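You operate a simulated robot arm through the tools that you are given. There is no shell and no other tool. Be economical: measure what you need, move in short steps, check, and stop when the job is done.

Carry out the task below with a simulated two-armed robot. There is one attempt and no reset: what you move stays moved.

Task
Prop the inlet cover on its stay and clear the tools under it.
Fine: no reach under it till it rests; blue brush and grey gauge block go on the window sill; the line stays locked off.
Where things are to end (x, y in the base frame): blue brush within 0.06 m of [0.38, 1.19]; grey gauge block within 0.06 m of [0.54, 1.23].

The check looks at the end state, three seconds after you hand in, the way a careful person would. Anything else that was tipped, shoved, dropped, spilled or broken makes it a failure. Lids that push on must go on centred and level and be pressed home; caps that screw on are set level and turned clockwise until they are tight.

Robot
Two 7-joint arms with two-finger parallel grippers on one trunk, on a base that drives. Base frame: it is fixed to the floor where the robot stands at the start and does not move with it; the origin is under the middle of the robot, x ahead of it, y to its left, z up. Lengths are in m, angles in degrees, forces in N, time in s.
The left shoulder is at the start at [0.07, 0.163, 1.395], the right one opposite. Places, roughly: clear inlet pane [0.2, -0.5, 1]; core air slider [1.6, 0.3, 0.9]; core stay [1.6, 0.1, 1.1]; green gauge block [5.25, 1.5, 0.5]; inlet air slider [0.8, 0, 0.9]; inlet cover [0.8, -0.6, 1.3]; inlet stay [0.5, -0.2, 1]; outlet air slider [2, 0.4, 0.9]; outlet stay [2.5, 0.4, 1.1]; red gauge block [5, 1.25, 0.5]; window sill by the inlet cover [0.4, 1.3, 0.9]; yellow gauge block [5.25, 1.5, 0.5]. Payload 3.43 kg a hand.
Tool frame (each hand has its own): the origin (TCP) lies between the finger pads and is the grasp point; the fingertips stand 0.034 m ahead of it; z points along the fingers, y is the line along which they close. Largest opening 0.128 m; finger width 0.024, thickness 0.012; the body of the gripper, 0.048 by 0.13 m, starts 0.096 m behind the TCP.
Orientation is that of the tool frame in the base frame, as a unit quaternion [x, y, z, w]. With the fingers straight down and closing along the base's y, the tool's x points along the base's -x, its y along +y and its z along -z.

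Tools
- The arms move only by the tool servo_tool. It takes "left_increments", "right_increments" or both (then of equal length, played together; a hand with none holds still); each is one flat list of numbers, 6 for each row, row after row: the shift along the tool's x, y, z in m, then the turn, a rotation vector about the tool's x, y, z in degrees. In form: [dx, dy, dz, ax, ay, az, dx, dy, dz, ax, ay, az, ...]. A call has 1 to 8 rows; each row is the pose to reach, as a shift and turn from the pose commanded when the call began, along the tool's axes at that moment. "left_claw" and "right_claw" are, for a hand that has rows, the finger opening in m, from 0 to 0.128, set as the call begins (left out, the last holds). Each row takes 0.2 s and may step no farther than 0.05 m and 8.6 degrees from the row before; otherwise, or with a gripper value out of range, the whole call is refused. Where a pose cannot be reached the arm comes as near as it can. A force on the tool above 40 N (or 10 N above the force at the start of the call, whichever is more), or a blocked arm, ends the call early, and 0.2 s more pass. The fingers move at their own pace (about 0.153 m/s each) and stop on an object; they squeeze with about 28 N. The grip force told is the motor's: it shows also when the fingers shut on nothing. Time passes only in rows, and 0.2 s behind the last, so rows that repeat a pose let the fingers close. The reply holds the time, the measured pose of the TCP, the force on the tool along the base axes, the opening and the grip force, in the units named above and with some noise, with the torque about the TCP (base axes, N m) and any sound that the robot's microphone picked up.
- Cameras (640 x 400 px; columns grow to the right, rows downward): "scene" is now at [0.1263, -0.0511, 1.6299]; the picture's right is [-0.57, -0.82, 0.00], its down [-0.42, 0.29, -0.86] and it looks along [0.71, -0.49, -0.51] (base axes); focal length 214 px, centre (320, 200). "left" rides on the left gripper at [0.076, 0.011, -0.16] in its tool frame; the picture's right is [-0.15, 0.99, 0.00], its down [-0.88, -0.13, -0.46] and it looks along [-0.45, -0.07, 0.89] (tool axes); focal length 234 px, centre (320, 200). "right" rides on the right gripper at [0.076, -0.011, -0.16] in its tool frame; the picture's right is [0.15, 0.99, 0.00], its down [-0.88, 0.13, -0.46] and it looks along [-0.45, 0.07, 0.89] (tool axes); focal length 234 px, centre (320, 200).
- grab_frame(camera): a new picture of that camera. It takes no simulated time.
- raise_lower(by): slides the trunk up (or, below 0, down) by that many m; the arms and the scene camera ride with it, the base frame stays. It gives what a move gives, with no picture.
- steer(legs): drives the robot by 1 to 6 legs, each [ahead, left, turn to the left] in m, m and degrees, along the robot's own axes; the way and the turn of a leg run together, so that a leg with both is an arc; at most 1.5 m and 180 degrees a leg. The arms and the cameras ride along, it lands a little off, and it stops where it bumps. It gives what a move gives.
- turn_head(pan, tilt): turns the head with the scene camera to pan (to the left, within 86 degrees either way) and tilt (down, from -29 to 69), counted from straight ahead of the robot. It gives what a move gives.
- locate(camera, pixels): for up to 12 pixels [column, row] of the newest picture of that camera ("zoom" is the newest enlarged one), the place [x, y, z] in the base frame of the surface seen there, good to about 0.003 m. It takes no simulated time.
- close_up(camera, box): a new picture of the part [left, top, right, bottom] of that camera's present view, enlarged. It takes no simulated time.
- close_job(): hands the job in; it is judged then, once.

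Keep the steps short. Do not move on a guess: measure, check each grasp and each placing, and mend mistakes. In all there are 80 turns and 58 pictures (those below and enlarged ones count). Leave the grippers open and the arms clear of the work at the hand-in unless told otherwise, and finish with a single line.

The tools are called after ">>>" by a JSON object that holds its "fn" and its "kwargs". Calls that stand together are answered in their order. servo_tool: Moves the arms, as the interface text tells. Its arguments: {"type":"object","properties":{"left_increments":{"type":"array","items":{"type":"number"}},"left_claw":{"type":"number"},"right_increments":{"type":"array","items":{"type":"number"}},"right_claw":{"type":"number"}},"required":[]} The other tools are called the same way: raise_lower (by) slides the trunk up or down; steer (legs) drives the base; turn_head (pan, tilt) turns the head that bears the scene camera; grab_frame (camera) takes a picture; locate (camera, pixels) gives the place of the surface under pixels of a picture; close_up (camera, box) takes an enlarged picture of a part of a camera's view; close_job () hands the job in.

At the start:

```text
time: 0.0
left_tcp_pos: [0.5219, 0.0043, 1.6443]
left_orientation: [0.0, 1.0, 0.0, 0.0]
left_wrist_force: [0.3, 0.0, -0.3]
left_moment: [0.02, -0.05, 0.01]
left_gripper_width: 0.1278
left_gripper_force: 0.1
right_tcp_pos: [0.3692, -0.3681, 1.5904]
right_orientation: [0.0, 1.0, 0.0, 0.0]
right_wrist_force: [-0.3, -0.3, 0.4]
right_moment: [-0.02, 0.01, -0.02]
right_gripper_width: 0.1276
right_gripper_force: 0.2
trunk travel left (down, up): [-0.875, 0.065]
robot x, y, heading: [-0.0001, -0.0014, -0.2]
head pan, tilt: [-34.4, 30.7]
```

scene: 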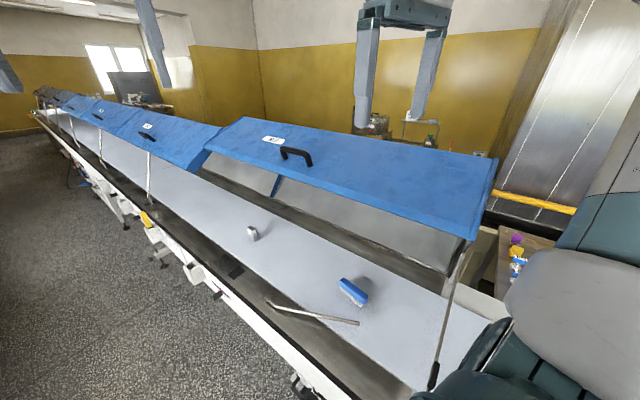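
right: 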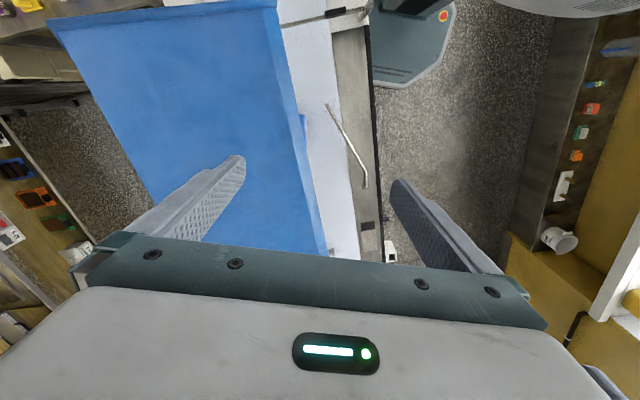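
left: 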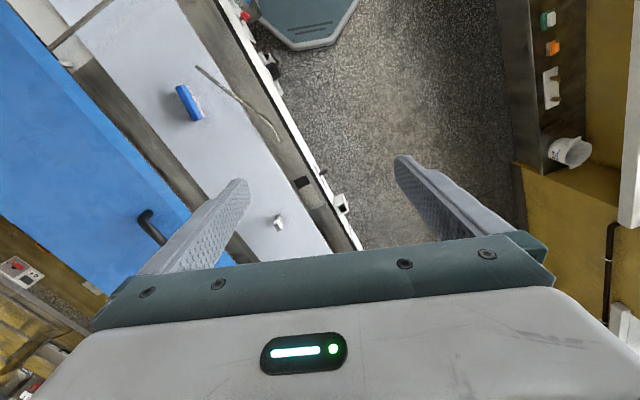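

I see the inlet cover (blue) standing open, with a rod at its near-right corner and another rod lying across the bed at about (310,313). I'll take enlarged views before touching anything.

>>> {"fn": "close_up", "kwargs": {"camera": "scene", "box": [220, 230, 500, 400]}}

>>> {"fn": "close_up", "kwargs": {"camera": "scene", "box": [20, 60, 300, 235]}}

>>> {"fn": "locate", "kwargs": {"camera": "scene", "pixels": [[272, 304], [310, 314], [357, 323], [354, 291], [252, 233], [434, 380], [465, 242], [490, 165], [240, 120], [297, 152], [205, 165], [235, 265]]}}

```text
2.29 times, centred on (360, 315) of scene
```

zoom: 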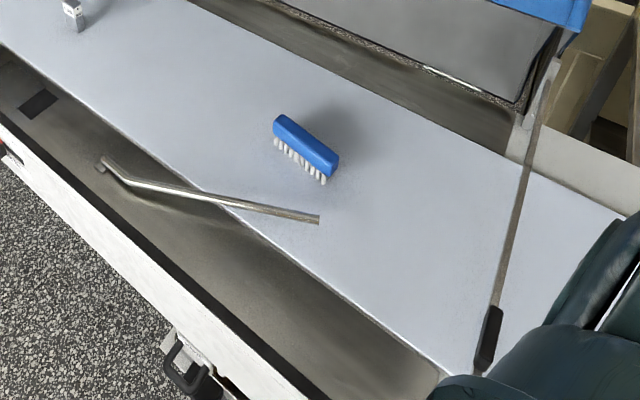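

```text
2.29 times, centred on (160, 148) of scene
```

zoom: 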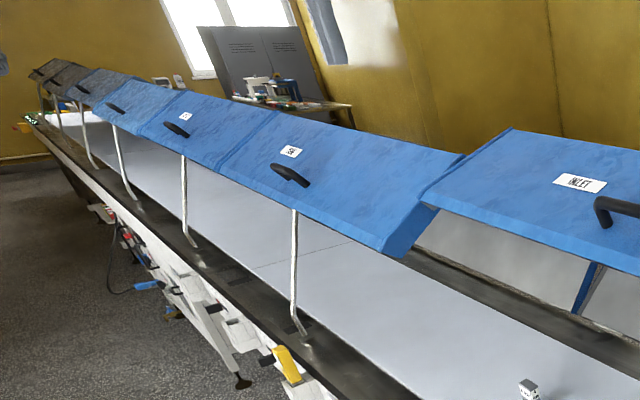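

```text
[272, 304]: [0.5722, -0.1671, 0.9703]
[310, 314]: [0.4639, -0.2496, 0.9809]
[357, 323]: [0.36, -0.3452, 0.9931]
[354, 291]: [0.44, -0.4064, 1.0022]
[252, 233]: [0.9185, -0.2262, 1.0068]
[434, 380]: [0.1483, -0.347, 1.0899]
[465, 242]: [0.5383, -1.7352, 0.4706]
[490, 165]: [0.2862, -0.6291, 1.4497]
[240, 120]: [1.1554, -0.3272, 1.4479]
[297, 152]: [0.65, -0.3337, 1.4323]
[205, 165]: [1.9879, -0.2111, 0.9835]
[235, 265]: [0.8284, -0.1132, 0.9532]
```

The stay at pixels (272,304)-(357,323) lies down, with its foot at about (0.57,-0.17). The neighbouring covers rest on upright stays. Next I need to see how those engage, what holds the inlet cover now, and where the sill is.

>>> {"fn": "close_up", "kwargs": {"camera": "scene", "box": [120, 110, 220, 230]}}

>>> {"fn": "close_up", "kwargs": {"camera": "scene", "box": [380, 140, 540, 240]}}

>>> {"fn": "turn_head", "kwargs": {"pan": 75, "tilt": 30}}

>>> {"fn": "grab_frame", "kwargs": {"camera": "scene"}}

```text
3.33 times, centred on (170, 170) of scene
```

zoom: 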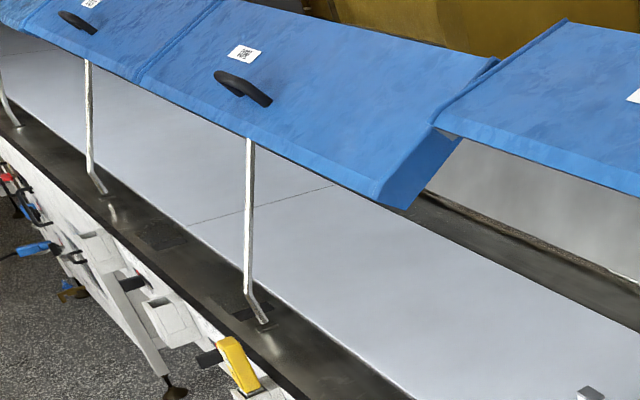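

```text
4.00 times, centred on (460, 190) of scene
```

zoom: 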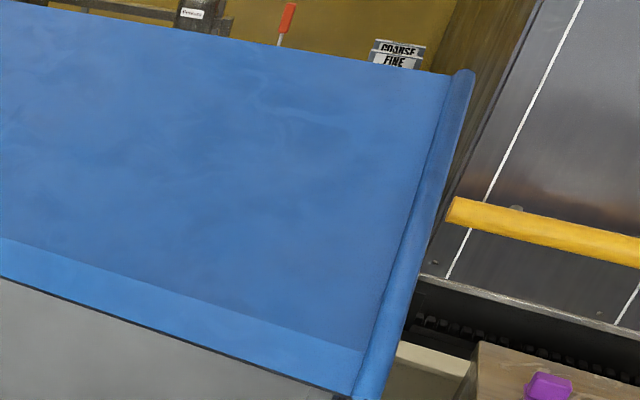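

```text
time: 1.9
left_tcp_pos: [0.5217, 0.0032, 1.644]
left_orientation: [0.0, 1.0, -0.001, 0.0]
left_wrist_force: [-0.1, 0.5, -0.4]
left_moment: [-0.01, -0.01, 0.03]
left_gripper_width: 0.128
left_gripper_force: 0.1
right_tcp_pos: [0.37, -0.3664, 1.591]
right_orientation: [0.0, 1.0, 0.0, 0.0]
right_wrist_force: [0.4, 0.2, -0.5]
right_moment: [0.02, 0.07, 0.03]
right_gripper_width: 0.1279
right_gripper_force: 0.2
trunk travel left (down, up): [-0.875, 0.065]
robot x, y, heading: [-0.0007, -0.0017, 0.0]
head pan, tilt: [75.0, 30.0]
```

```text
50 pictures are left
```

scene: 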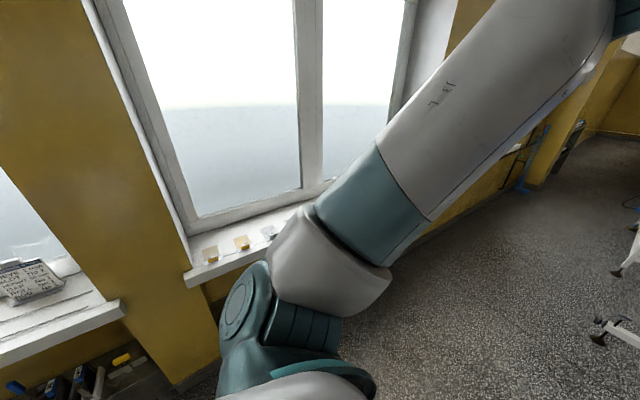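

The sill is at left with a few small items on it. I'll turn back to measure the neighbour stay and the cover edges.

>>> {"fn": "turn_head", "kwargs": {"pan": -15, "tilt": 25}}

>>> {"fn": "grab_frame", "kwargs": {"camera": "scene"}}

>>> {"fn": "close_up", "kwargs": {"camera": "left", "box": [0, 0, 380, 240]}}

```text
time: 3.5
left_tcp_pos: [0.5212, 0.0042, 1.6447]
left_orientation: [0.0, 1.0, 0.001, 0.0]
left_wrist_force: [-0.9, 0.2, 0.0]
left_moment: [0.01, -0.02, 0.02]
left_gripper_width: 0.1283
left_gripper_force: 0.1
right_tcp_pos: [0.3711, -0.3662, 1.5907]
right_orientation: [0.0, 1.0, 0.0, 0.0]
right_wrist_force: [-0.4, 0.8, 0.0]
right_moment: [0.02, 0.01, 0.01]
right_gripper_width: 0.1282
right_gripper_force: 0.1
trunk travel left (down, up): [-0.875, 0.065]
robot x, y, heading: [0.001, 0.0011, -0.1]
head pan, tilt: [-15.0, 25.0]
```

```text
49 pictures are left
```

scene: 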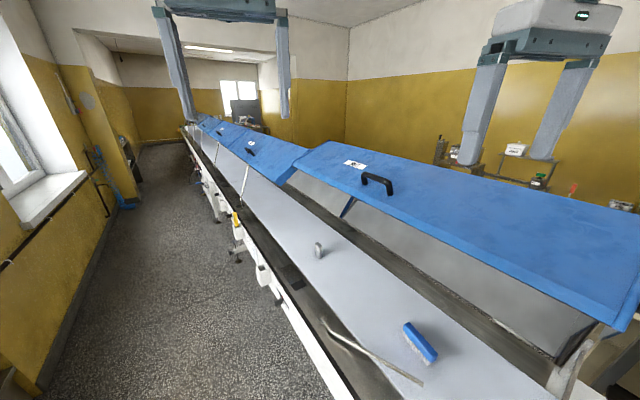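

```text
1.67 times, centred on (190, 120) of left
```

zoom: 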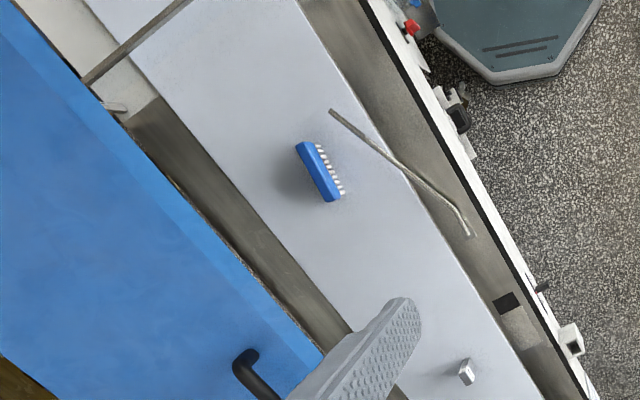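

>>> {"fn": "close_up", "kwargs": {"camera": "scene", "box": [200, 120, 310, 300]}}

>>> {"fn": "locate", "kwargs": {"camera": "scene", "pixels": [[300, 172], [272, 162], [298, 149], [285, 160], [250, 150], [362, 193], [378, 180], [625, 328], [330, 142], [640, 215], [292, 278], [288, 183]]}}

>>> {"fn": "close_up", "kwargs": {"camera": "scene", "box": [280, 220, 480, 400]}}

>>> {"fn": "locate", "kwargs": {"camera": "zoom", "pixels": [[130, 322], [180, 365], [118, 80], [440, 370], [60, 200], [420, 345], [20, 165]]}}

```text
2.22 times, centred on (255, 210) of scene
```

zoom: 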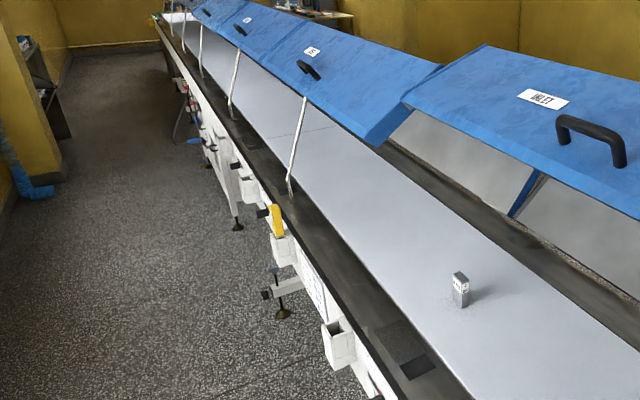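

```text
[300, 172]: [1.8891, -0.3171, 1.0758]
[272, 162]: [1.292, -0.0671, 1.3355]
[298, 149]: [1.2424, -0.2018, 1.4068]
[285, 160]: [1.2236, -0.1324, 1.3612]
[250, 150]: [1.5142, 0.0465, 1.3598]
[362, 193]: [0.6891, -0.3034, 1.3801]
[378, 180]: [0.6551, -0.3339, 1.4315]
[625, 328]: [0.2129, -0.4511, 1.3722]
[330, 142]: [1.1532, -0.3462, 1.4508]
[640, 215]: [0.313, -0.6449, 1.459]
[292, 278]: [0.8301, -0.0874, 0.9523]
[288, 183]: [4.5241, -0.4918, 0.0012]
```

```text
2.22 times, centred on (380, 310) of scene
```

zoom: 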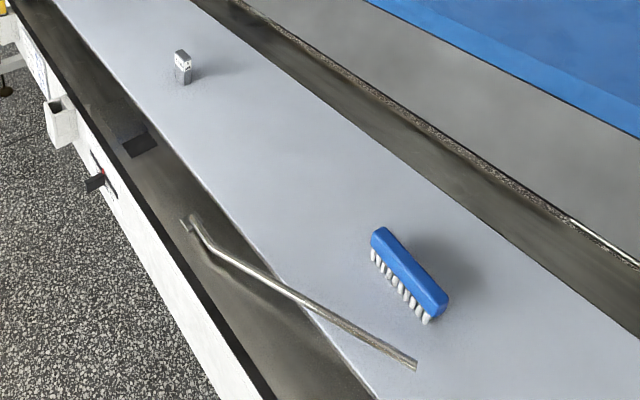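

```text
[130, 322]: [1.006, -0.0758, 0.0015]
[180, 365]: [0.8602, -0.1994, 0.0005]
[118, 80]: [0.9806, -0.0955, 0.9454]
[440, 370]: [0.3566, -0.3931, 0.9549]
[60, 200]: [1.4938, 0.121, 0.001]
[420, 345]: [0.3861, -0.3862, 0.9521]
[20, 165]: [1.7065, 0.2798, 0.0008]
```

>>> {"fn": "close_up", "kwargs": {"camera": "scene", "box": [220, 150, 270, 215]}}

>>> {"fn": "locate", "kwargs": {"camera": "scene", "pixels": [[240, 205], [241, 201], [242, 196], [244, 185], [247, 170], [247, 165], [321, 320], [325, 324], [331, 333], [345, 342], [380, 360], [418, 383]]}}

>>> {"fn": "close_up", "kwargs": {"camera": "right", "box": [270, 0, 470, 260]}}

```text
6.15 times, centred on (245, 182) of scene
```

zoom: 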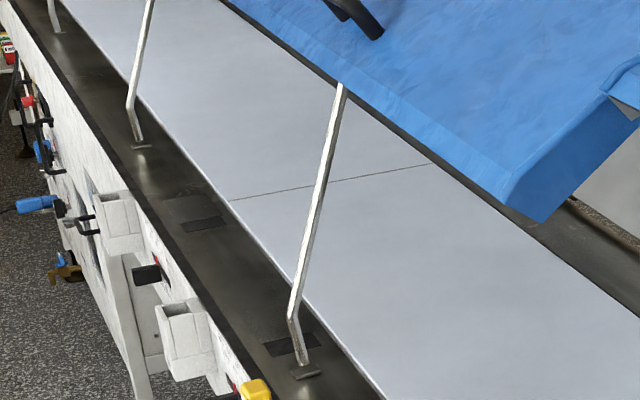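

```text
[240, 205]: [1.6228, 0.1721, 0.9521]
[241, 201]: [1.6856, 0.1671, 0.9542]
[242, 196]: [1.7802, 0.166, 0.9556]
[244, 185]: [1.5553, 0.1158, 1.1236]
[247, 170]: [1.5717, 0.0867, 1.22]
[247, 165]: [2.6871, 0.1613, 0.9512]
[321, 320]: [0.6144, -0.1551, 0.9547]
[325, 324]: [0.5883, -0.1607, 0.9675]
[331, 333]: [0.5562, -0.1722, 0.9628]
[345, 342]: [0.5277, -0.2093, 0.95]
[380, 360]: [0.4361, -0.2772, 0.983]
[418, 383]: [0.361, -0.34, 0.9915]
```

```text
1.54 times, centred on (370, 130) of right
```

zoom: 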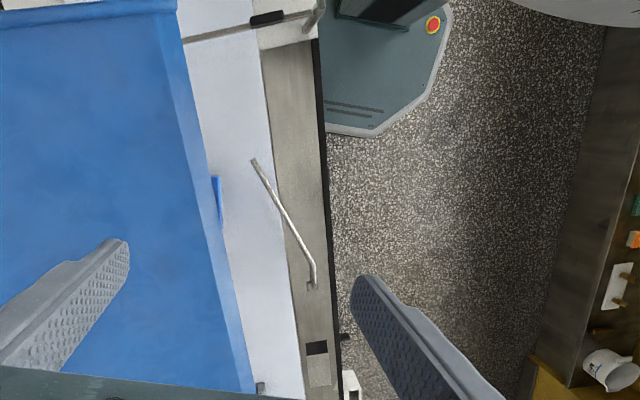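

>>> {"fn": "close_up", "kwargs": {"camera": "left", "box": [190, 60, 310, 200]}}

>>> {"fn": "locate", "kwargs": {"camera": "zoom", "pixels": [[60, 20], [320, 200]]}}

>>> {"fn": "close_up", "kwargs": {"camera": "scene", "box": [340, 160, 640, 345]}}

```text
2.86 times, centred on (250, 130) of left
```

zoom: 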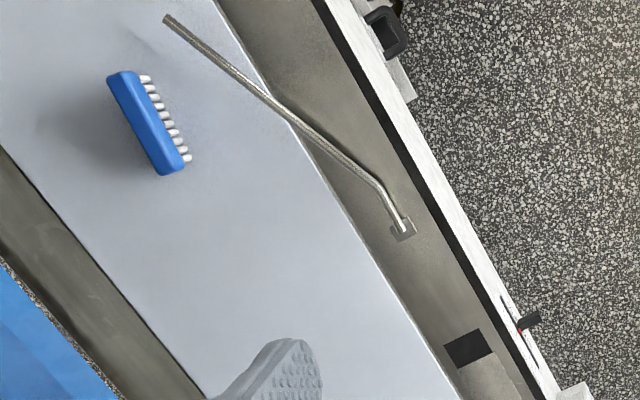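

```text
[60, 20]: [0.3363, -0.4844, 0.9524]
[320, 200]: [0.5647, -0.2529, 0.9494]
```

```text
2.13 times, centred on (490, 252) of scene
```

zoom: 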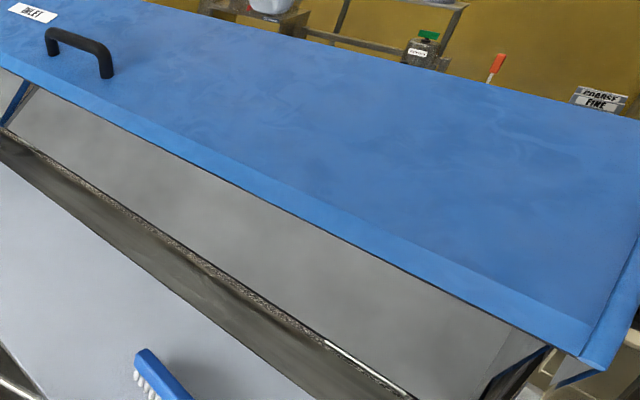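

I'll tuck both hands in toward the body before turning, so that they pass clear of the cover (edge at z ≈1.37–1.46).

>>> {"fn": "servo_tool", "kwargs": {"left_increments": [0.03, 0.02, 0, 0, 0, 0, 0.07, 0.05, 0, 0, 0, 0, 0.11, 0.08, 0, 0, 0, 0, 0.15, 0.11, 0, 0, 0, 0, 0.19, 0.14, 0, 0, 0, 0, 0.22, 0.17, 0, 0, 0, 0, 0.23, 0.18, 0, 0, 0, 0], "right_increments": [0.02, 0.02, 0, 0, 0, 0, 0.03, 0.05, 0, 0, 0, 0, 0.05, 0.07, 0, 0, 0, 0, 0.06, 0.09, 0, 0, 0, 0, 0.07, 0.11, 0, 0, 0, 0, 0.08, 0.13, 0, 0, 0, 0, 0.08, 0.14, 0, 0, 0, 0]}}

>>> {"fn": "turn_head", "kwargs": {"pan": 0, "tilt": 40}}

```text
time: 5.1
left_tcp_pos: [0.291, 0.183, 1.6436]
left_orientation: [0.0, 1.0, 0.0, 0.001]
left_wrist_force: [-0.2, -0.8, 0.7]
left_moment: [-0.01, -0.03, 0.0]
left_gripper_width: 0.1279
left_gripper_force: 0.1
right_tcp_pos: [0.2905, -0.2263, 1.5892]
right_orientation: [0.0, 1.0, 0.0, -0.001]
right_wrist_force: [0.2, 0.5, -0.2]
right_moment: [0.02, -0.01, -0.01]
right_gripper_width: 0.128
right_gripper_force: 0.1
trunk travel left (down, up): [-0.875, 0.065]
robot x, y, heading: [0.0038, -0.0013, -0.1]
head pan, tilt: [-15.0, 25.0]
```

```text
time: 5.9
left_tcp_pos: [0.2929, 0.1809, 1.6428]
left_orientation: [0.0, 1.0, -0.001, 0.0]
left_wrist_force: [-1.1, 0.2, -0.4]
left_moment: [-0.01, -0.01, -0.03]
left_gripper_width: 0.1281
left_gripper_force: 0.0
right_tcp_pos: [0.2914, -0.228, 1.5898]
right_orientation: [0.0, 1.0, 0.0, 0.0]
right_wrist_force: [-0.1, -0.7, -0.1]
right_moment: [0.06, 0.01, 0.03]
right_gripper_width: 0.1277
right_gripper_force: 0.1
trunk travel left (down, up): [-0.875, 0.065]
robot x, y, heading: [0.0026, -0.0007, 0.1]
head pan, tilt: [0.0, 40.0]
```

Hands are tucked. Now I'll slide along the line and turn to face the machine.

>>> {"fn": "steer", "kwargs": {"legs": [[0.369, 0.155, 0], [0, 0, -72]]}}

>>> {"fn": "grab_frame", "kwargs": {"camera": "scene"}}

```text
time: 11.5
left_tcp_pos: [0.6362, -0.0629, 1.6435]
left_orientation: [0.585, 0.811, 0.0, 0.0]
left_wrist_force: [-0.2, 0.8, -1.0]
left_moment: [0.01, -0.02, 0.01]
left_gripper_width: 0.128
left_gripper_force: 0.2
right_tcp_pos: [0.2495, -0.1921, 1.5913]
right_orientation: [0.585, 0.811, 0.0, -0.001]
right_wrist_force: [-1.1, 0.3, 0.2]
right_moment: [-0.02, 0.01, -0.01]
right_gripper_width: 0.1278
right_gripper_force: 0.0
trunk travel left (down, up): [-0.875, 0.065]
robot x, y, heading: [0.373, 0.1565, -71.7]
head pan, tilt: [0.0, 40.0]
```

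```text
41 pictures are left
```

scene: 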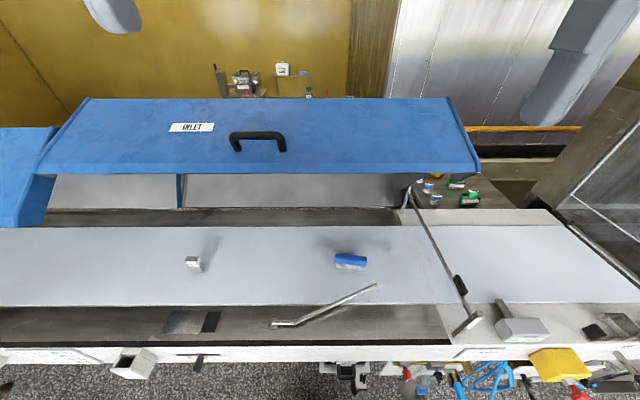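

Good view. Hands sit at v≈0.26, in front of the cover edge (≈0.49), so I can lower the trunk to see its underside.

>>> {"fn": "raise_lower", "kwargs": {"by": -0.4}}

>>> {"fn": "turn_head", "kwargs": {"pan": 0, "tilt": 5}}

>>> {"fn": "grab_frame", "kwargs": {"camera": "scene"}}

```text
time: 15.3
left_tcp_pos: [0.6361, -0.0641, 1.2439]
left_orientation: [0.585, 0.811, 0.0, 0.0]
left_wrist_force: [-0.4, -0.1, 0.0]
left_moment: [0.01, 0.0, -0.02]
left_gripper_width: 0.1281
left_gripper_force: 0.1
right_tcp_pos: [0.2477, -0.1909, 1.1904]
right_orientation: [0.585, 0.811, -0.001, 0.0]
right_wrist_force: [-0.9, -0.4, 0.1]
right_moment: [0.01, 0.01, 0.01]
right_gripper_width: 0.128
right_gripper_force: 0.1
trunk travel left (down, up): [-0.475, 0.465]
robot x, y, heading: [0.3702, 0.1579, -71.7]
head pan, tilt: [0.0, 40.0]
```

```text
time: 16.3
left_tcp_pos: [0.6359, -0.0628, 1.243]
left_orientation: [0.585, 0.811, 0.0, 0.0]
left_wrist_force: [0.7, -0.9, -0.5]
left_moment: [0.01, -0.01, -0.01]
left_gripper_width: 0.128
left_gripper_force: 0.1
right_tcp_pos: [0.2477, -0.1921, 1.1905]
right_orientation: [0.584, 0.811, -0.001, 0.0]
right_wrist_force: [-0.4, -0.6, -0.4]
right_moment: [-0.01, -0.01, 0.0]
right_gripper_width: 0.1279
right_gripper_force: 0.1
trunk travel left (down, up): [-0.475, 0.465]
robot x, y, heading: [0.3692, 0.1572, -71.5]
head pan, tilt: [0.0, 5.0]
```

```text
40 pictures are left
```

scene: 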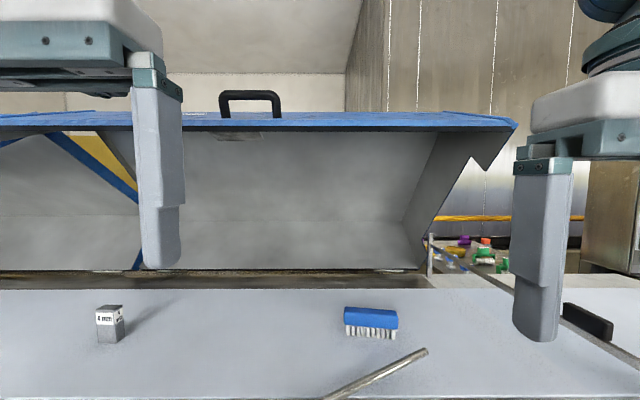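

>>> {"fn": "close_up", "kwargs": {"camera": "scene", "box": [190, 85, 330, 170]}}

>>> {"fn": "locate", "kwargs": {"camera": "scene", "pixels": [[215, 134], [237, 135], [262, 135], [237, 131], [237, 126], [237, 139], [300, 126], [300, 133], [300, 150], [250, 95], [425, 351], [370, 318]]}}

>>> {"fn": "locate", "kwargs": {"camera": "zoom", "pixels": [[135, 120], [355, 120], [245, 50], [140, 60], [405, 60], [200, 212], [340, 212], [210, 230], [330, 230]]}}

```text
4.57 times, centred on (260, 128) of scene
```

zoom: 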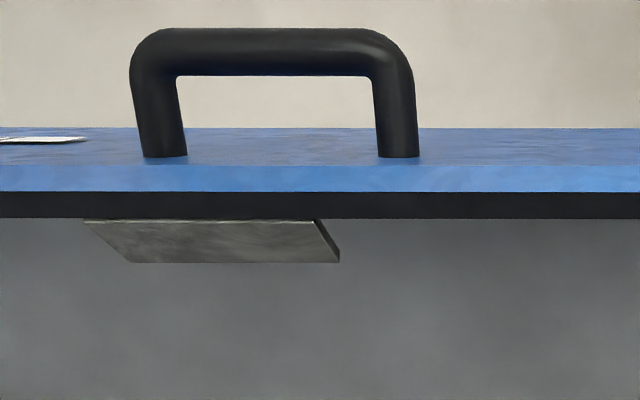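

```text
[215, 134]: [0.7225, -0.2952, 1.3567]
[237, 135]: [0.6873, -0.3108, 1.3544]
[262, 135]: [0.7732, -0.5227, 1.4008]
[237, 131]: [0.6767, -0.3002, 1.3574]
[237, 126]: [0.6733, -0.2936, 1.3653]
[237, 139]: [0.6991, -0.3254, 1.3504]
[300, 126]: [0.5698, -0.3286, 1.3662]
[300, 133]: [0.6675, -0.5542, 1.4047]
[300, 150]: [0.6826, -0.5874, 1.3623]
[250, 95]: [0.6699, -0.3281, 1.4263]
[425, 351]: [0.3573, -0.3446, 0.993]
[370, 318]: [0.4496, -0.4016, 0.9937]
```

```text
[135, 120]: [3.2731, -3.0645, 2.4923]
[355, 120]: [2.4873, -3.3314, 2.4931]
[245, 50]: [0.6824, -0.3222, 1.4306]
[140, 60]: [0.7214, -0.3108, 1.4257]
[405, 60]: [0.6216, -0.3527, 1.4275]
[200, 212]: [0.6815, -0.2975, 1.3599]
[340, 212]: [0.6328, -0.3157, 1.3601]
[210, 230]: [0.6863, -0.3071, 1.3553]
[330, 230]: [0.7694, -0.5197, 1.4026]
```

A metal pad sits under the cover's front edge (zoom (210,240), about (0.69,-0.31,1.35)), so the stay tip belongs there. The left hand will take the stay near its tip and the right hand will hold the handle. First I'll raise the trunk a bit and move the right hand up and out of the way.

>>> {"fn": "raise_lower", "kwargs": {"by": 0.2}}

>>> {"fn": "servo_tool", "kwargs": {"right_increments": [0.01, -0.03, -0.03, 0, 0, 0, 0.02, -0.06, -0.06, 0, 0, 0, 0.03, -0.09, -0.09, 0, 0, 0, 0.03, -0.12, -0.12, 0, 0, 0, 0.03, -0.15, -0.14, 0, 0, 0]}}

>>> {"fn": "servo_tool", "kwargs": {"left_increments": [-0.01, -0.04, 0.04, 0, 0, 8.5, -0.02, -0.085, 0.06, 0, 0, 17, -0.03, -0.13, 0.08, 0, 0, 25.5, -0.04, -0.175, 0.1, 0, 0, 34, -0.05, -0.22, 0.12, 0, 0, 42.5, -0.06, -0.26, 0.14, 0, 0, 51, -0.07, -0.3, 0.16, 0, 0, 59.5, -0.083, -0.328, 0.18, 0, 0, 68]}}

>>> {"fn": "turn_head", "kwargs": {"pan": 0, "tilt": 35}}

>>> {"fn": "grab_frame", "kwargs": {"camera": "scene"}}

```text
time: 18.5
left_tcp_pos: [0.6353, -0.0622, 1.4442]
left_orientation: [0.585, 0.811, 0.0, 0.0]
left_wrist_force: [0.1, 0.5, -0.6]
left_moment: [-0.03, 0.02, 0.01]
left_gripper_width: 0.1278
left_gripper_force: 0.1
right_tcp_pos: [0.2471, -0.1922, 1.3898]
right_orientation: [0.585, 0.811, 0.001, 0.0]
right_wrist_force: [0.3, 0.4, -1.1]
right_moment: [-0.02, -0.01, -0.04]
right_gripper_width: 0.128
right_gripper_force: 0.1
trunk travel left (down, up): [-0.675, 0.265]
robot x, y, heading: [0.3738, 0.1537, -71.4]
head pan, tilt: [0.0, 5.0]
```

```text
time: 19.7
left_tcp_pos: [0.633, -0.0677, 1.4433]
left_orientation: [0.585, 0.811, 0.002, 0.001]
left_wrist_force: [-0.6, -1.1, 0.0]
left_moment: [0.04, -0.01, 0.03]
left_gripper_width: 0.1279
left_gripper_force: 0.0
right_tcp_pos: [0.1078, -0.2185, 1.486]
right_orientation: [0.585, 0.811, 0.001, 0.001]
right_wrist_force: [-1.1, 0.0, 0.6]
right_moment: [0.02, -0.07, -0.01]
right_gripper_width: 0.1282
right_gripper_force: 0.0
right hand out of reach, approached as far as the arm can: row 4, 5
trunk travel left (down, up): [-0.675, 0.265]
robot x, y, heading: [0.3692, 0.1549, -71.6]
head pan, tilt: [0.0, 5.0]
```

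```text
refused: row 1 steps farther than a row can; nothing moved
```

```text
time: 20.6
left_tcp_pos: [0.6377, -0.0631, 1.4441]
left_orientation: [0.585, 0.811, 0.0, 0.0]
left_wrist_force: [-0.1, -0.1, 0.4]
left_moment: [-0.02, 0.0, -0.03]
left_gripper_width: 0.128
left_gripper_force: 0.1
right_tcp_pos: [0.1115, -0.2144, 1.488]
right_orientation: [0.585, 0.811, 0.0, 0.0]
right_wrist_force: [0.0, -0.4, -0.3]
right_moment: [-0.01, 0.01, 0.01]
right_gripper_width: 0.1282
right_gripper_force: 0.1
trunk travel left (down, up): [-0.675, 0.265]
robot x, y, heading: [0.3712, 0.1546, -71.5]
head pan, tilt: [0.0, 35.0]
```

```text
38 pictures are left
```

scene: 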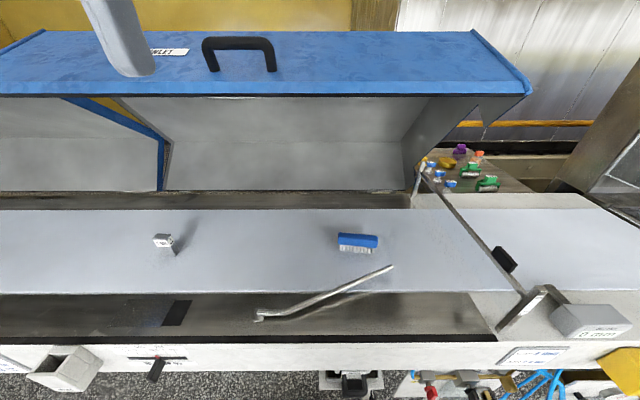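

Step limit exceeded in that left move, so nothing moved; I'll use shorter rows. I'm also taking sharper stay measurements from this view.

>>> {"fn": "locate", "kwargs": {"camera": "scene", "pixels": [[391, 267], [375, 274], [358, 282], [340, 290], [320, 300], [300, 309], [288, 315], [272, 314], [260, 313], [262, 320]]}}

>>> {"fn": "servo_tool", "kwargs": {"left_increments": [-0.01, -0.04, 0.02, 0, 0, 8.5, -0.02, -0.08, 0.04, 0, 0, 17, -0.03, -0.12, 0.06, 0, 0, 25.5, -0.04, -0.16, 0.08, 0, 0, 34, -0.05, -0.2, 0.1, 0, 0, 42.5, -0.06, -0.24, 0.12, 0, 0, 51, -0.07, -0.28, 0.14, 0, 0, 59.5, -0.083, -0.32, 0.16, 0, 0, 68]}}

```text
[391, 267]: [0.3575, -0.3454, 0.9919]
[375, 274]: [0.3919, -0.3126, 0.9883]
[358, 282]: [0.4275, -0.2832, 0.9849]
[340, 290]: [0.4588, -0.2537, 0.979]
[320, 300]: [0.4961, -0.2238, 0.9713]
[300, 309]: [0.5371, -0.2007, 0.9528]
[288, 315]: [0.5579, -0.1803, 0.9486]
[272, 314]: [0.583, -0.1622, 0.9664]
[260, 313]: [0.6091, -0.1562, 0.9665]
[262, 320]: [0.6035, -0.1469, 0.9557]
```

```text
time: 22.4
left_tcp_pos: [0.3559, -0.2452, 1.283]
left_orientation: [0.939, 0.344, 0.001, -0.001]
left_wrist_force: [0.3, 0.0, 1.1]
left_moment: [0.03, -0.03, -0.02]
left_gripper_width: 0.1282
left_gripper_force: 0.1
right_tcp_pos: [0.1089, -0.2152, 1.4876]
right_orientation: [0.585, 0.811, 0.001, 0.001]
right_wrist_force: [-0.4, -0.2, 0.3]
right_moment: [0.02, -0.04, 0.02]
right_gripper_width: 0.128
right_gripper_force: 0.1
trunk travel left (down, up): [-0.675, 0.265]
robot x, y, heading: [0.373, 0.1575, -71.6]
head pan, tilt: [0.0, 35.0]
```

>>> {"fn": "servo_tool", "kwargs": {"left_increments": [-0.003, 0.006, 0.043, -6, -1, -0.5, -0.006, 0.012, 0.086, -12, -2, -1, -0.009, 0.018, 0.129, -18, -3, -1.5, -0.011, 0.023, 0.172, -24, -4, -2, -0.013, 0.028, 0.211, -28, -5, -2, -0.013, 0.028, 0.211, -28, -5, -2], "left_claw": 0.034}}

>>> {"fn": "grab_frame", "kwargs": {"camera": "scene"}}

>>> {"fn": "grab_frame", "kwargs": {"camera": "left"}}

```text
time: 23.9
left_tcp_pos: [0.3678, -0.2746, 1.0734]
left_orientation: [0.904, 0.35, 0.042, 0.242]
left_wrist_force: [0.5, 0.0, 0.4]
left_moment: [-0.05, 0.02, 0.02]
left_gripper_width: 0.0343
left_gripper_force: 0.1
right_tcp_pos: [0.1111, -0.2145, 1.4891]
right_orientation: [0.585, 0.811, -0.001, 0.002]
right_wrist_force: [-0.6, -0.3, 0.0]
right_moment: [-0.01, 0.01, 0.02]
right_gripper_width: 0.1278
right_gripper_force: 0.0
trunk travel left (down, up): [-0.675, 0.265]
robot x, y, heading: [0.3733, 0.1556, -71.5]
head pan, tilt: [0.0, 35.0]
```

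```text
37 pictures are left
```

scene: 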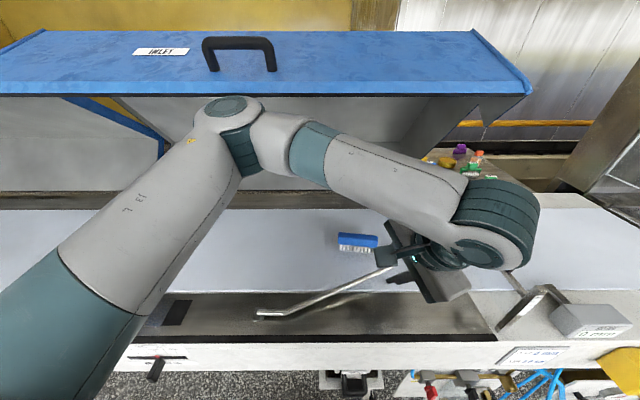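

```text
36 pictures are left
```

left: 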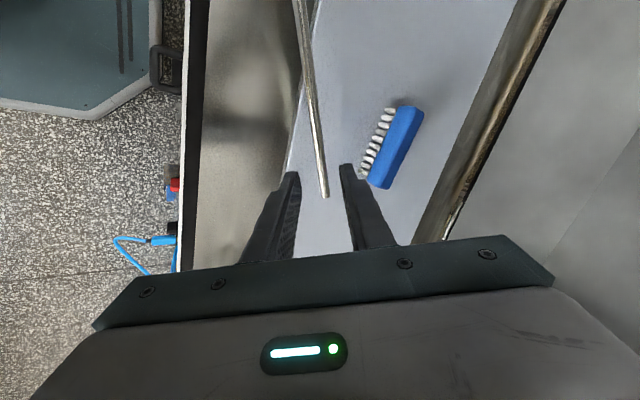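

>>> {"fn": "locate", "kwargs": {"camera": "scene", "pixels": [[228, 105], [250, 105], [290, 115], [228, 97], [480, 180], [225, 130]]}}

```text
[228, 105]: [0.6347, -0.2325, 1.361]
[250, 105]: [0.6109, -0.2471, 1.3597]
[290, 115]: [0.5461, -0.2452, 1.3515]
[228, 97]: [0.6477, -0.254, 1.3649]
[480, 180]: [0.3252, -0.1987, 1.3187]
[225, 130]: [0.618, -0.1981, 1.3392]
```

The rod lines up between the fingers, but the left elbow is only about 4 cm from the cover edge. I'll back the base off 0.10 m and shift it 0.10 m left so the arm is less folded, then bring the hand back over the rod.

>>> {"fn": "steer", "kwargs": {"legs": [[-0.1, 0.1, 0]]}}

>>> {"fn": "servo_tool", "kwargs": {"left_increments": [-0.03, 0.005, -0.02, 0, 0, 0, -0.06, 0.015, -0.02, 0, 0, 0]}}

```text
time: 25.2
left_tcp_pos: [0.4279, -0.1529, 1.0746]
left_orientation: [0.904, 0.349, 0.044, 0.242]
left_wrist_force: [0.8, 0.0, 0.1]
left_moment: [-0.02, -0.02, 0.02]
left_gripper_width: 0.034
left_gripper_force: 0.0
right_tcp_pos: [0.1706, -0.0904, 1.4866]
right_orientation: [0.585, 0.811, 0.0, 0.001]
right_wrist_force: [0.1, 0.4, 0.2]
right_moment: [-0.01, -0.05, 0.02]
right_gripper_width: 0.1281
right_gripper_force: 0.1
trunk travel left (down, up): [-0.675, 0.265]
robot x, y, heading: [0.434, 0.2786, -71.9]
head pan, tilt: [0.0, 35.0]
```

```text
time: 25.8
left_tcp_pos: [0.3874, -0.1937, 1.1045]
left_orientation: [0.904, 0.35, 0.043, 0.242]
left_wrist_force: [-0.7, 0.8, -0.1]
left_moment: [0.03, -0.02, -0.02]
left_gripper_width: 0.0339
left_gripper_force: 0.0
right_tcp_pos: [0.1714, -0.0909, 1.4877]
right_orientation: [0.586, 0.81, 0.001, 0.001]
right_wrist_force: [0.5, -0.3, -0.3]
right_moment: [0.04, 0.05, 0.01]
right_gripper_width: 0.128
right_gripper_force: 0.0
trunk travel left (down, up): [-0.675, 0.265]
robot x, y, heading: [0.4315, 0.2818, -71.7]
head pan, tilt: [0.0, 35.0]
```

>>> {"fn": "servo_tool", "kwargs": {"left_increments": [-0.03, 0.0115, 0.027, 0, 0, 0, -0.06, 0.0225, 0.055, 0, 0, 0, -0.06, 0.0225, 0.085, 0, 0, 0, -0.06, 0.0225, 0.115, 0, 0, 0, -0.06, 0.0225, 0.132, 0, 0, 0]}}

>>> {"fn": "grab_frame", "kwargs": {"camera": "left"}}

>>> {"fn": "grab_frame", "kwargs": {"camera": "scene"}}

```text
time: 27.0
left_tcp_pos: [0.388, -0.299, 1.0039]
left_orientation: [0.904, 0.349, 0.043, 0.242]
left_wrist_force: [0.4, -0.2, 0.6]
left_moment: [-0.02, 0.01, 0.02]
left_gripper_width: 0.0339
left_gripper_force: 0.0
right_tcp_pos: [0.1721, -0.0895, 1.4861]
right_orientation: [0.586, 0.811, 0.0, 0.002]
right_wrist_force: [-0.2, -0.2, 0.6]
right_moment: [0.01, -0.01, 0.02]
right_gripper_width: 0.1282
right_gripper_force: 0.1
trunk travel left (down, up): [-0.675, 0.265]
robot x, y, heading: [0.4341, 0.2814, -71.6]
head pan, tilt: [0.0, 35.0]
```

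```text
35 pictures are left
```

left: 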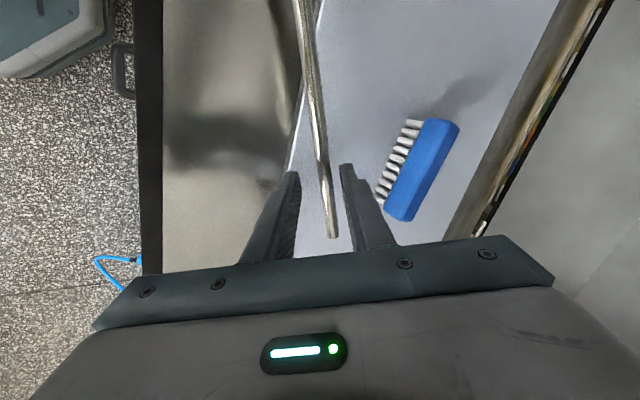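

```text
34 pictures are left
```

scene: 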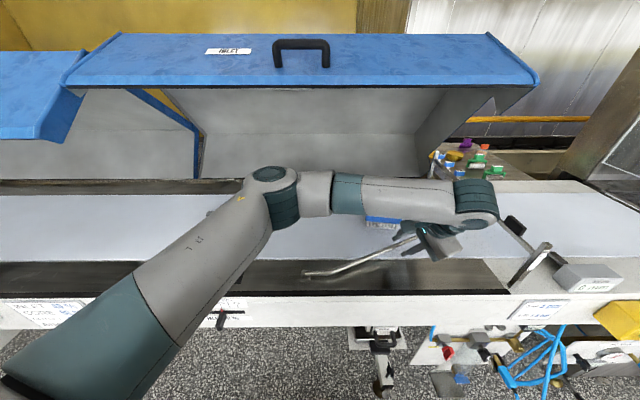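

The rod is between the fingers, about 4 mm off centre. I'll shift that much and close.

>>> {"fn": "servo_tool", "kwargs": {"left_increments": [0, 0.004, 0, 0, 0, 0, 0, 0.004, 0, 0, 0, 0, 0, 0.004, 0, 0, 0, 0], "left_claw": 0.0}}

```text
time: 27.8
left_tcp_pos: [0.391, -0.3019, 1.0059]
left_orientation: [0.904, 0.35, 0.043, 0.242]
left_wrist_force: [1.1, -8.2, 9.4]
left_moment: [-0.16, -0.32, -0.66]
left_gripper_width: 0.0113
left_gripper_force: 44.3
right_tcp_pos: [0.1716, -0.0896, 1.4878]
right_orientation: [0.586, 0.81, -0.001, 0.001]
right_wrist_force: [-0.1, 0.3, 0.0]
right_moment: [0.03, 0.02, 0.02]
right_gripper_width: 0.1278
right_gripper_force: 0.1
trunk travel left (down, up): [-0.675, 0.265]
robot x, y, heading: [0.4355, 0.2819, -71.9]
head pan, tilt: [0.0, 35.0]
```

Grasped: 11 mm rod, 44 N motor force. Now a test swing of the stay 16° about its foot hinge, watching the forces.

>>> {"fn": "servo_tool", "kwargs": {"left_increments": [0, 0.003, 0, 0, 0, 0, 0.005, 0.0223, -0.0289, 3.12, -6.37, -3.71, 0.0143, 0.0427, -0.0561, 6.23, -12.7, -7.42, 0.0143, 0.0427, -0.0561, 6.23, -12.7, -7.42]}}

>>> {"fn": "grab_frame", "kwargs": {"camera": "scene"}}

```text
time: 28.8
left_tcp_pos: [0.4117, -0.2965, 1.0744]
left_orientation: [0.891, 0.379, -0.092, 0.232]
left_wrist_force: [-6.9, 7.8, 3.2]
left_moment: [0.56, -0.54, -0.58]
left_gripper_width: 0.0111
left_gripper_force: 44.7
right_tcp_pos: [0.1698, -0.0874, 1.4878]
right_orientation: [0.587, 0.809, -0.001, 0.001]
right_wrist_force: [0.1, -0.7, -0.1]
right_moment: [0.01, 0.0, 0.0]
right_gripper_width: 0.128
right_gripper_force: 0.0
trunk travel left (down, up): [-0.675, 0.265]
robot x, y, heading: [0.4351, 0.2812, -71.8]
head pan, tilt: [0.0, 35.0]
```

```text
33 pictures are left
```

scene: 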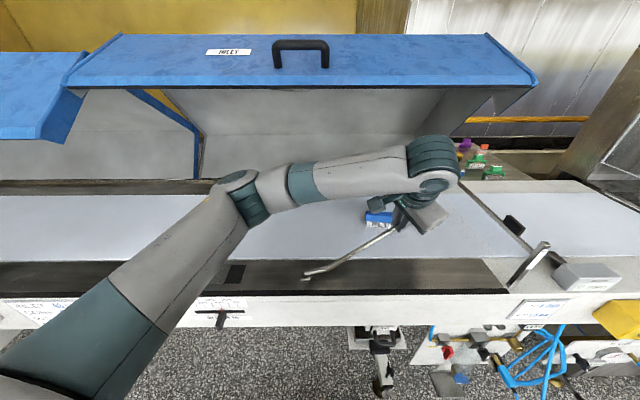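

The stay rises with its foot fixed. Side force is about 10 N outward, so I'll bias 4 mm outward and go 24° further.

>>> {"fn": "servo_tool", "kwargs": {"left_increments": [0.0068, 0.0162, -0.0309, 3.1, -6.38, -3.7, 0.0164, 0.0366, -0.0581, 6.2, -12.75, -7.4, 0.0303, 0.0577, -0.0828, 9.3, -19.1, -11.1, 0.0303, 0.0577, -0.0828, 9.3, -19.1, -11.1]}}

>>> {"fn": "grab_frame", "kwargs": {"camera": "scene"}}

```text
time: 29.8
left_tcp_pos: [0.4723, -0.2761, 1.1577]
left_orientation: [0.838, 0.412, -0.291, 0.21]
left_wrist_force: [-17.6, -19.1, 25.4]
left_moment: [-0.82, -0.35, -0.9]
left_gripper_width: 0.0115
left_gripper_force: 45.6
right_tcp_pos: [0.167, -0.0917, 1.4864]
right_orientation: [0.586, 0.81, 0.002, 0.002]
right_wrist_force: [-0.1, 0.9, -0.2]
right_moment: [0.01, -0.03, 0.01]
right_gripper_width: 0.128
right_gripper_force: 0.0
trunk travel left (down, up): [-0.675, 0.265]
robot x, y, heading: [0.4286, 0.2824, -71.7]
head pan, tilt: [0.0, 35.0]
```

```text
32 pictures are left
```

scene: 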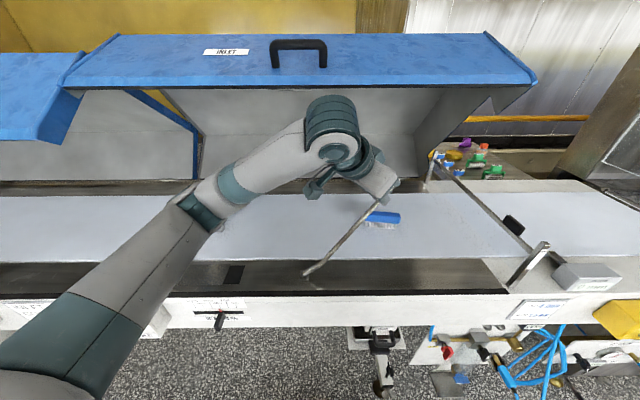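

Force is now 36 N along the rod, so my arc is a little tight. I'll ease the hand about 8 mm along the rod, away from the hinge.

>>> {"fn": "servo_tool", "kwargs": {"left_increments": [-0.004, 0, 0, 0, 0, 0, -0.0084, 0, -0.0007, 0, 0, 0, -0.0084, 0, -0.0007, 0, 0, 0]}}

>>> {"fn": "locate", "kwargs": {"camera": "scene", "pixels": [[378, 203], [360, 225], [340, 246], [325, 264], [306, 272]]}}

```text
time: 30.6
left_tcp_pos: [0.4737, -0.2752, 1.1604]
left_orientation: [0.839, 0.412, -0.287, 0.208]
left_wrist_force: [3.8, 13.0, -10.8]
left_moment: [-0.84, 0.09, -0.92]
left_gripper_width: 0.0114
left_gripper_force: 44.9
right_tcp_pos: [0.1736, -0.0874, 1.4878]
right_orientation: [0.586, 0.811, 0.0, 0.001]
right_wrist_force: [-0.9, 0.0, 0.1]
right_moment: [-0.01, 0.02, -0.01]
right_gripper_width: 0.128
right_gripper_force: 0.0
trunk travel left (down, up): [-0.675, 0.265]
robot x, y, heading: [0.4332, 0.2821, -71.7]
head pan, tilt: [0.0, 35.0]
```

```text
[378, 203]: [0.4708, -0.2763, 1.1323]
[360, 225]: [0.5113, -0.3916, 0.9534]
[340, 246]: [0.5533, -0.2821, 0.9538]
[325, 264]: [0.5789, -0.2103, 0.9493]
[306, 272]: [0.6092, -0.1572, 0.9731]
```

>>> {"fn": "servo_tool", "kwargs": {"left_increments": [0.0073, 0.0198, -0.0302, 3.1, -6.4, -3.7, 0.0161, 0.0407, -0.0586, 6.2, -12.75, -7.45, 0.0295, 0.0624, -0.0845, 9.3, -19.1, -11.2, 0.0295, 0.0624, -0.0845, 9.3, -19.1, -11.2]}}

>>> {"fn": "grab_frame", "kwargs": {"camera": "scene"}}

```text
time: 31.6
left_tcp_pos: [0.5635, -0.2436, 1.2123]
left_orientation: [0.749, 0.426, -0.476, 0.177]
left_wrist_force: [2.3, 9.4, -3.1]
left_moment: [0.1, -1.21, -0.74]
left_gripper_width: 0.0116
left_gripper_force: 45.4
right_tcp_pos: [0.1715, -0.088, 1.4893]
right_orientation: [0.586, 0.81, -0.001, 0.002]
right_wrist_force: [-0.3, -1.7, -0.2]
right_moment: [-0.04, -0.02, 0.0]
right_gripper_width: 0.1279
right_gripper_force: 0.2
trunk travel left (down, up): [-0.675, 0.265]
robot x, y, heading: [0.4332, 0.2833, -71.4]
head pan, tilt: [0.0, 35.0]
```

```text
31 pictures are left
```

scene: 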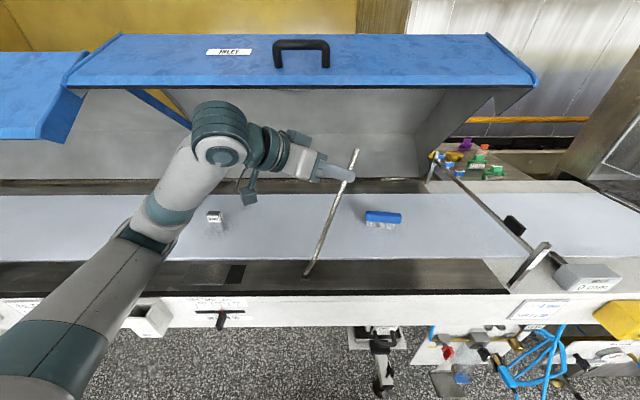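

The stay is about 70° up. I'll check wrist clearance to the cover before the last part.

>>> {"fn": "locate", "kwargs": {"camera": "scene", "pixels": [[220, 105], [245, 125], [356, 152], [300, 150], [280, 135]]}}

>>> {"fn": "servo_tool", "kwargs": {"left_increments": [0.0044, 0.0198, -0.0302, 3.1, -6.4, -3.7, 0.0134, 0.0407, -0.0584, 6.2, -12.75, -7.45, 0.0134, 0.0407, -0.0584, 6.2, -12.75, -7.45]}}

>>> {"fn": "grab_frame", "kwargs": {"camera": "scene"}}

```text
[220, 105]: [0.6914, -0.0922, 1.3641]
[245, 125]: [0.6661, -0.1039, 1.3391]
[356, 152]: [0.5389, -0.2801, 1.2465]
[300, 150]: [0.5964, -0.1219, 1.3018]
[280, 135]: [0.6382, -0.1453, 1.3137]
```

```text
time: 32.4
left_tcp_pos: [0.6299, -0.2209, 1.2232]
left_orientation: [0.671, 0.424, -0.589, 0.152]
left_wrist_force: [-2.8, 19.6, -5.3]
left_moment: [0.06, -1.3, -0.83]
left_gripper_width: 0.0117
left_gripper_force: 45.1
right_tcp_pos: [0.171, -0.0866, 1.4892]
right_orientation: [0.585, 0.811, -0.001, 0.003]
right_wrist_force: [-0.3, 0.1, -0.1]
right_moment: [-0.05, -0.01, 0.0]
right_gripper_width: 0.1282
right_gripper_force: 0.1
trunk travel left (down, up): [-0.675, 0.265]
robot x, y, heading: [0.4333, 0.2792, -71.6]
head pan, tilt: [0.0, 35.0]
```

```text
30 pictures are left
```

scene: 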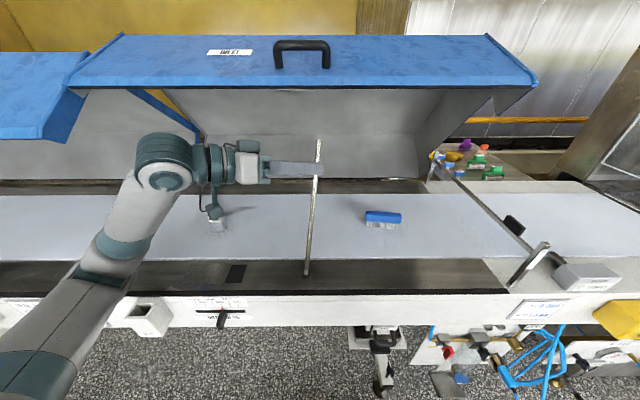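

>>> {"fn": "locate", "kwargs": {"camera": "scene", "pixels": [[318, 142], [318, 150], [312, 220], [307, 270], [288, 90], [304, 273]]}}

>>> {"fn": "servo_tool", "kwargs": {"left_increments": [0.0008, -0.0014, -0.0008, 0, 0, 0, 0.0016, -0.0028, -0.0016, 0, 0, 0, 0.0016, -0.0028, -0.0016, 0, 0, 0]}}

```text
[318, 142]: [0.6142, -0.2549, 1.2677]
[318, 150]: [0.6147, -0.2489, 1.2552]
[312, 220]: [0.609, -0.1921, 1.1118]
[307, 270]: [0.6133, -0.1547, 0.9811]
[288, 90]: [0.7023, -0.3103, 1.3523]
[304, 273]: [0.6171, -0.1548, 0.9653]
```

```text
time: 33.2
left_tcp_pos: [0.6307, -0.2222, 1.2232]
left_orientation: [0.669, 0.426, -0.589, 0.153]
left_wrist_force: [0.0, 2.3, -0.3]
left_moment: [-0.91, -0.61, -0.25]
left_gripper_width: 0.0117
left_gripper_force: 44.9
right_tcp_pos: [0.1728, -0.0899, 1.4871]
right_orientation: [0.586, 0.81, 0.0, 0.001]
right_wrist_force: [-0.3, -0.9, 1.0]
right_moment: [-0.03, -0.02, -0.02]
right_gripper_width: 0.1279
right_gripper_force: 0.0
trunk travel left (down, up): [-0.675, 0.265]
robot x, y, heading: [0.4303, 0.2784, -71.8]
head pan, tilt: [0.0, 35.0]
```

Tip is at (0.614,-0.255,1.27), just at the pad's right end. 8° more brings it under the pad centre.

>>> {"fn": "servo_tool", "kwargs": {"left_increments": [0.0022, 0.01, -0.015, 1.55, -3.2, -1.85, 0.0043, 0.0199, -0.0301, 3.1, -6.4, -3.7, 0.0043, 0.0199, -0.0301, 3.1, -6.4, -3.7]}}

>>> {"fn": "close_up", "kwargs": {"camera": "scene", "box": [200, 30, 400, 290]}}

```text
time: 34.0
left_tcp_pos: [0.6667, -0.2084, 1.2214]
left_orientation: [-0.625, -0.421, 0.642, -0.139]
left_wrist_force: [1.2, -2.2, 5.9]
left_moment: [-1.21, -0.37, 0.02]
left_gripper_width: 0.0117
left_gripper_force: 45.4
right_tcp_pos: [0.1722, -0.0896, 1.4867]
right_orientation: [0.586, 0.811, 0.0, 0.001]
right_wrist_force: [-0.7, 0.3, 0.1]
right_moment: [-0.02, -0.02, 0.0]
right_gripper_width: 0.1281
right_gripper_force: 0.0
trunk travel left (down, up): [-0.675, 0.265]
robot x, y, heading: [0.4338, 0.2794, -71.7]
head pan, tilt: [0.0, 35.0]
```

```text
1.54 times, centred on (300, 160) of scene
```

zoom: 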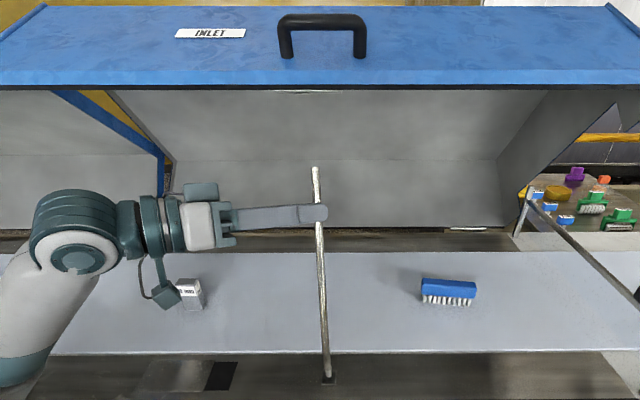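

The stay is upright and lightly loaded (6 N), so the left hand keeps holding it. Now I'll measure the handle for the right hand.

>>> {"fn": "close_up", "kwargs": {"camera": "scene", "box": [250, 25, 350, 95]}}

>>> {"fn": "locate", "kwargs": {"camera": "zoom", "pixels": [[320, 85], [320, 110], [165, 110], [475, 110], [185, 240], [470, 240], [320, 180], [320, 300], [320, 380], [175, 100]]}}

```text
5.71 times, centred on (300, 60) of scene
```

zoom: 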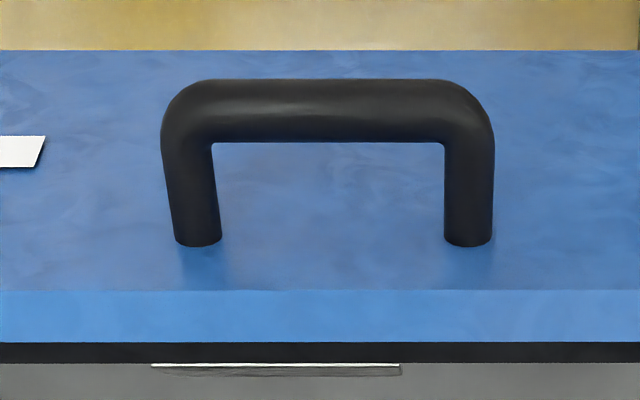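

```text
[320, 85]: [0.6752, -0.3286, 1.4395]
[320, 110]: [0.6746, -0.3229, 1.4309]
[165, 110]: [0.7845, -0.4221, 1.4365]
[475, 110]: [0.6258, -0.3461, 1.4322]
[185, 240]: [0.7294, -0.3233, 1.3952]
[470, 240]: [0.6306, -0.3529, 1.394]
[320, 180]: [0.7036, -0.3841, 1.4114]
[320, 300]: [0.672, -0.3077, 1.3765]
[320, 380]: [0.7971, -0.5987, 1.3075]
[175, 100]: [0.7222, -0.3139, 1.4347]
```

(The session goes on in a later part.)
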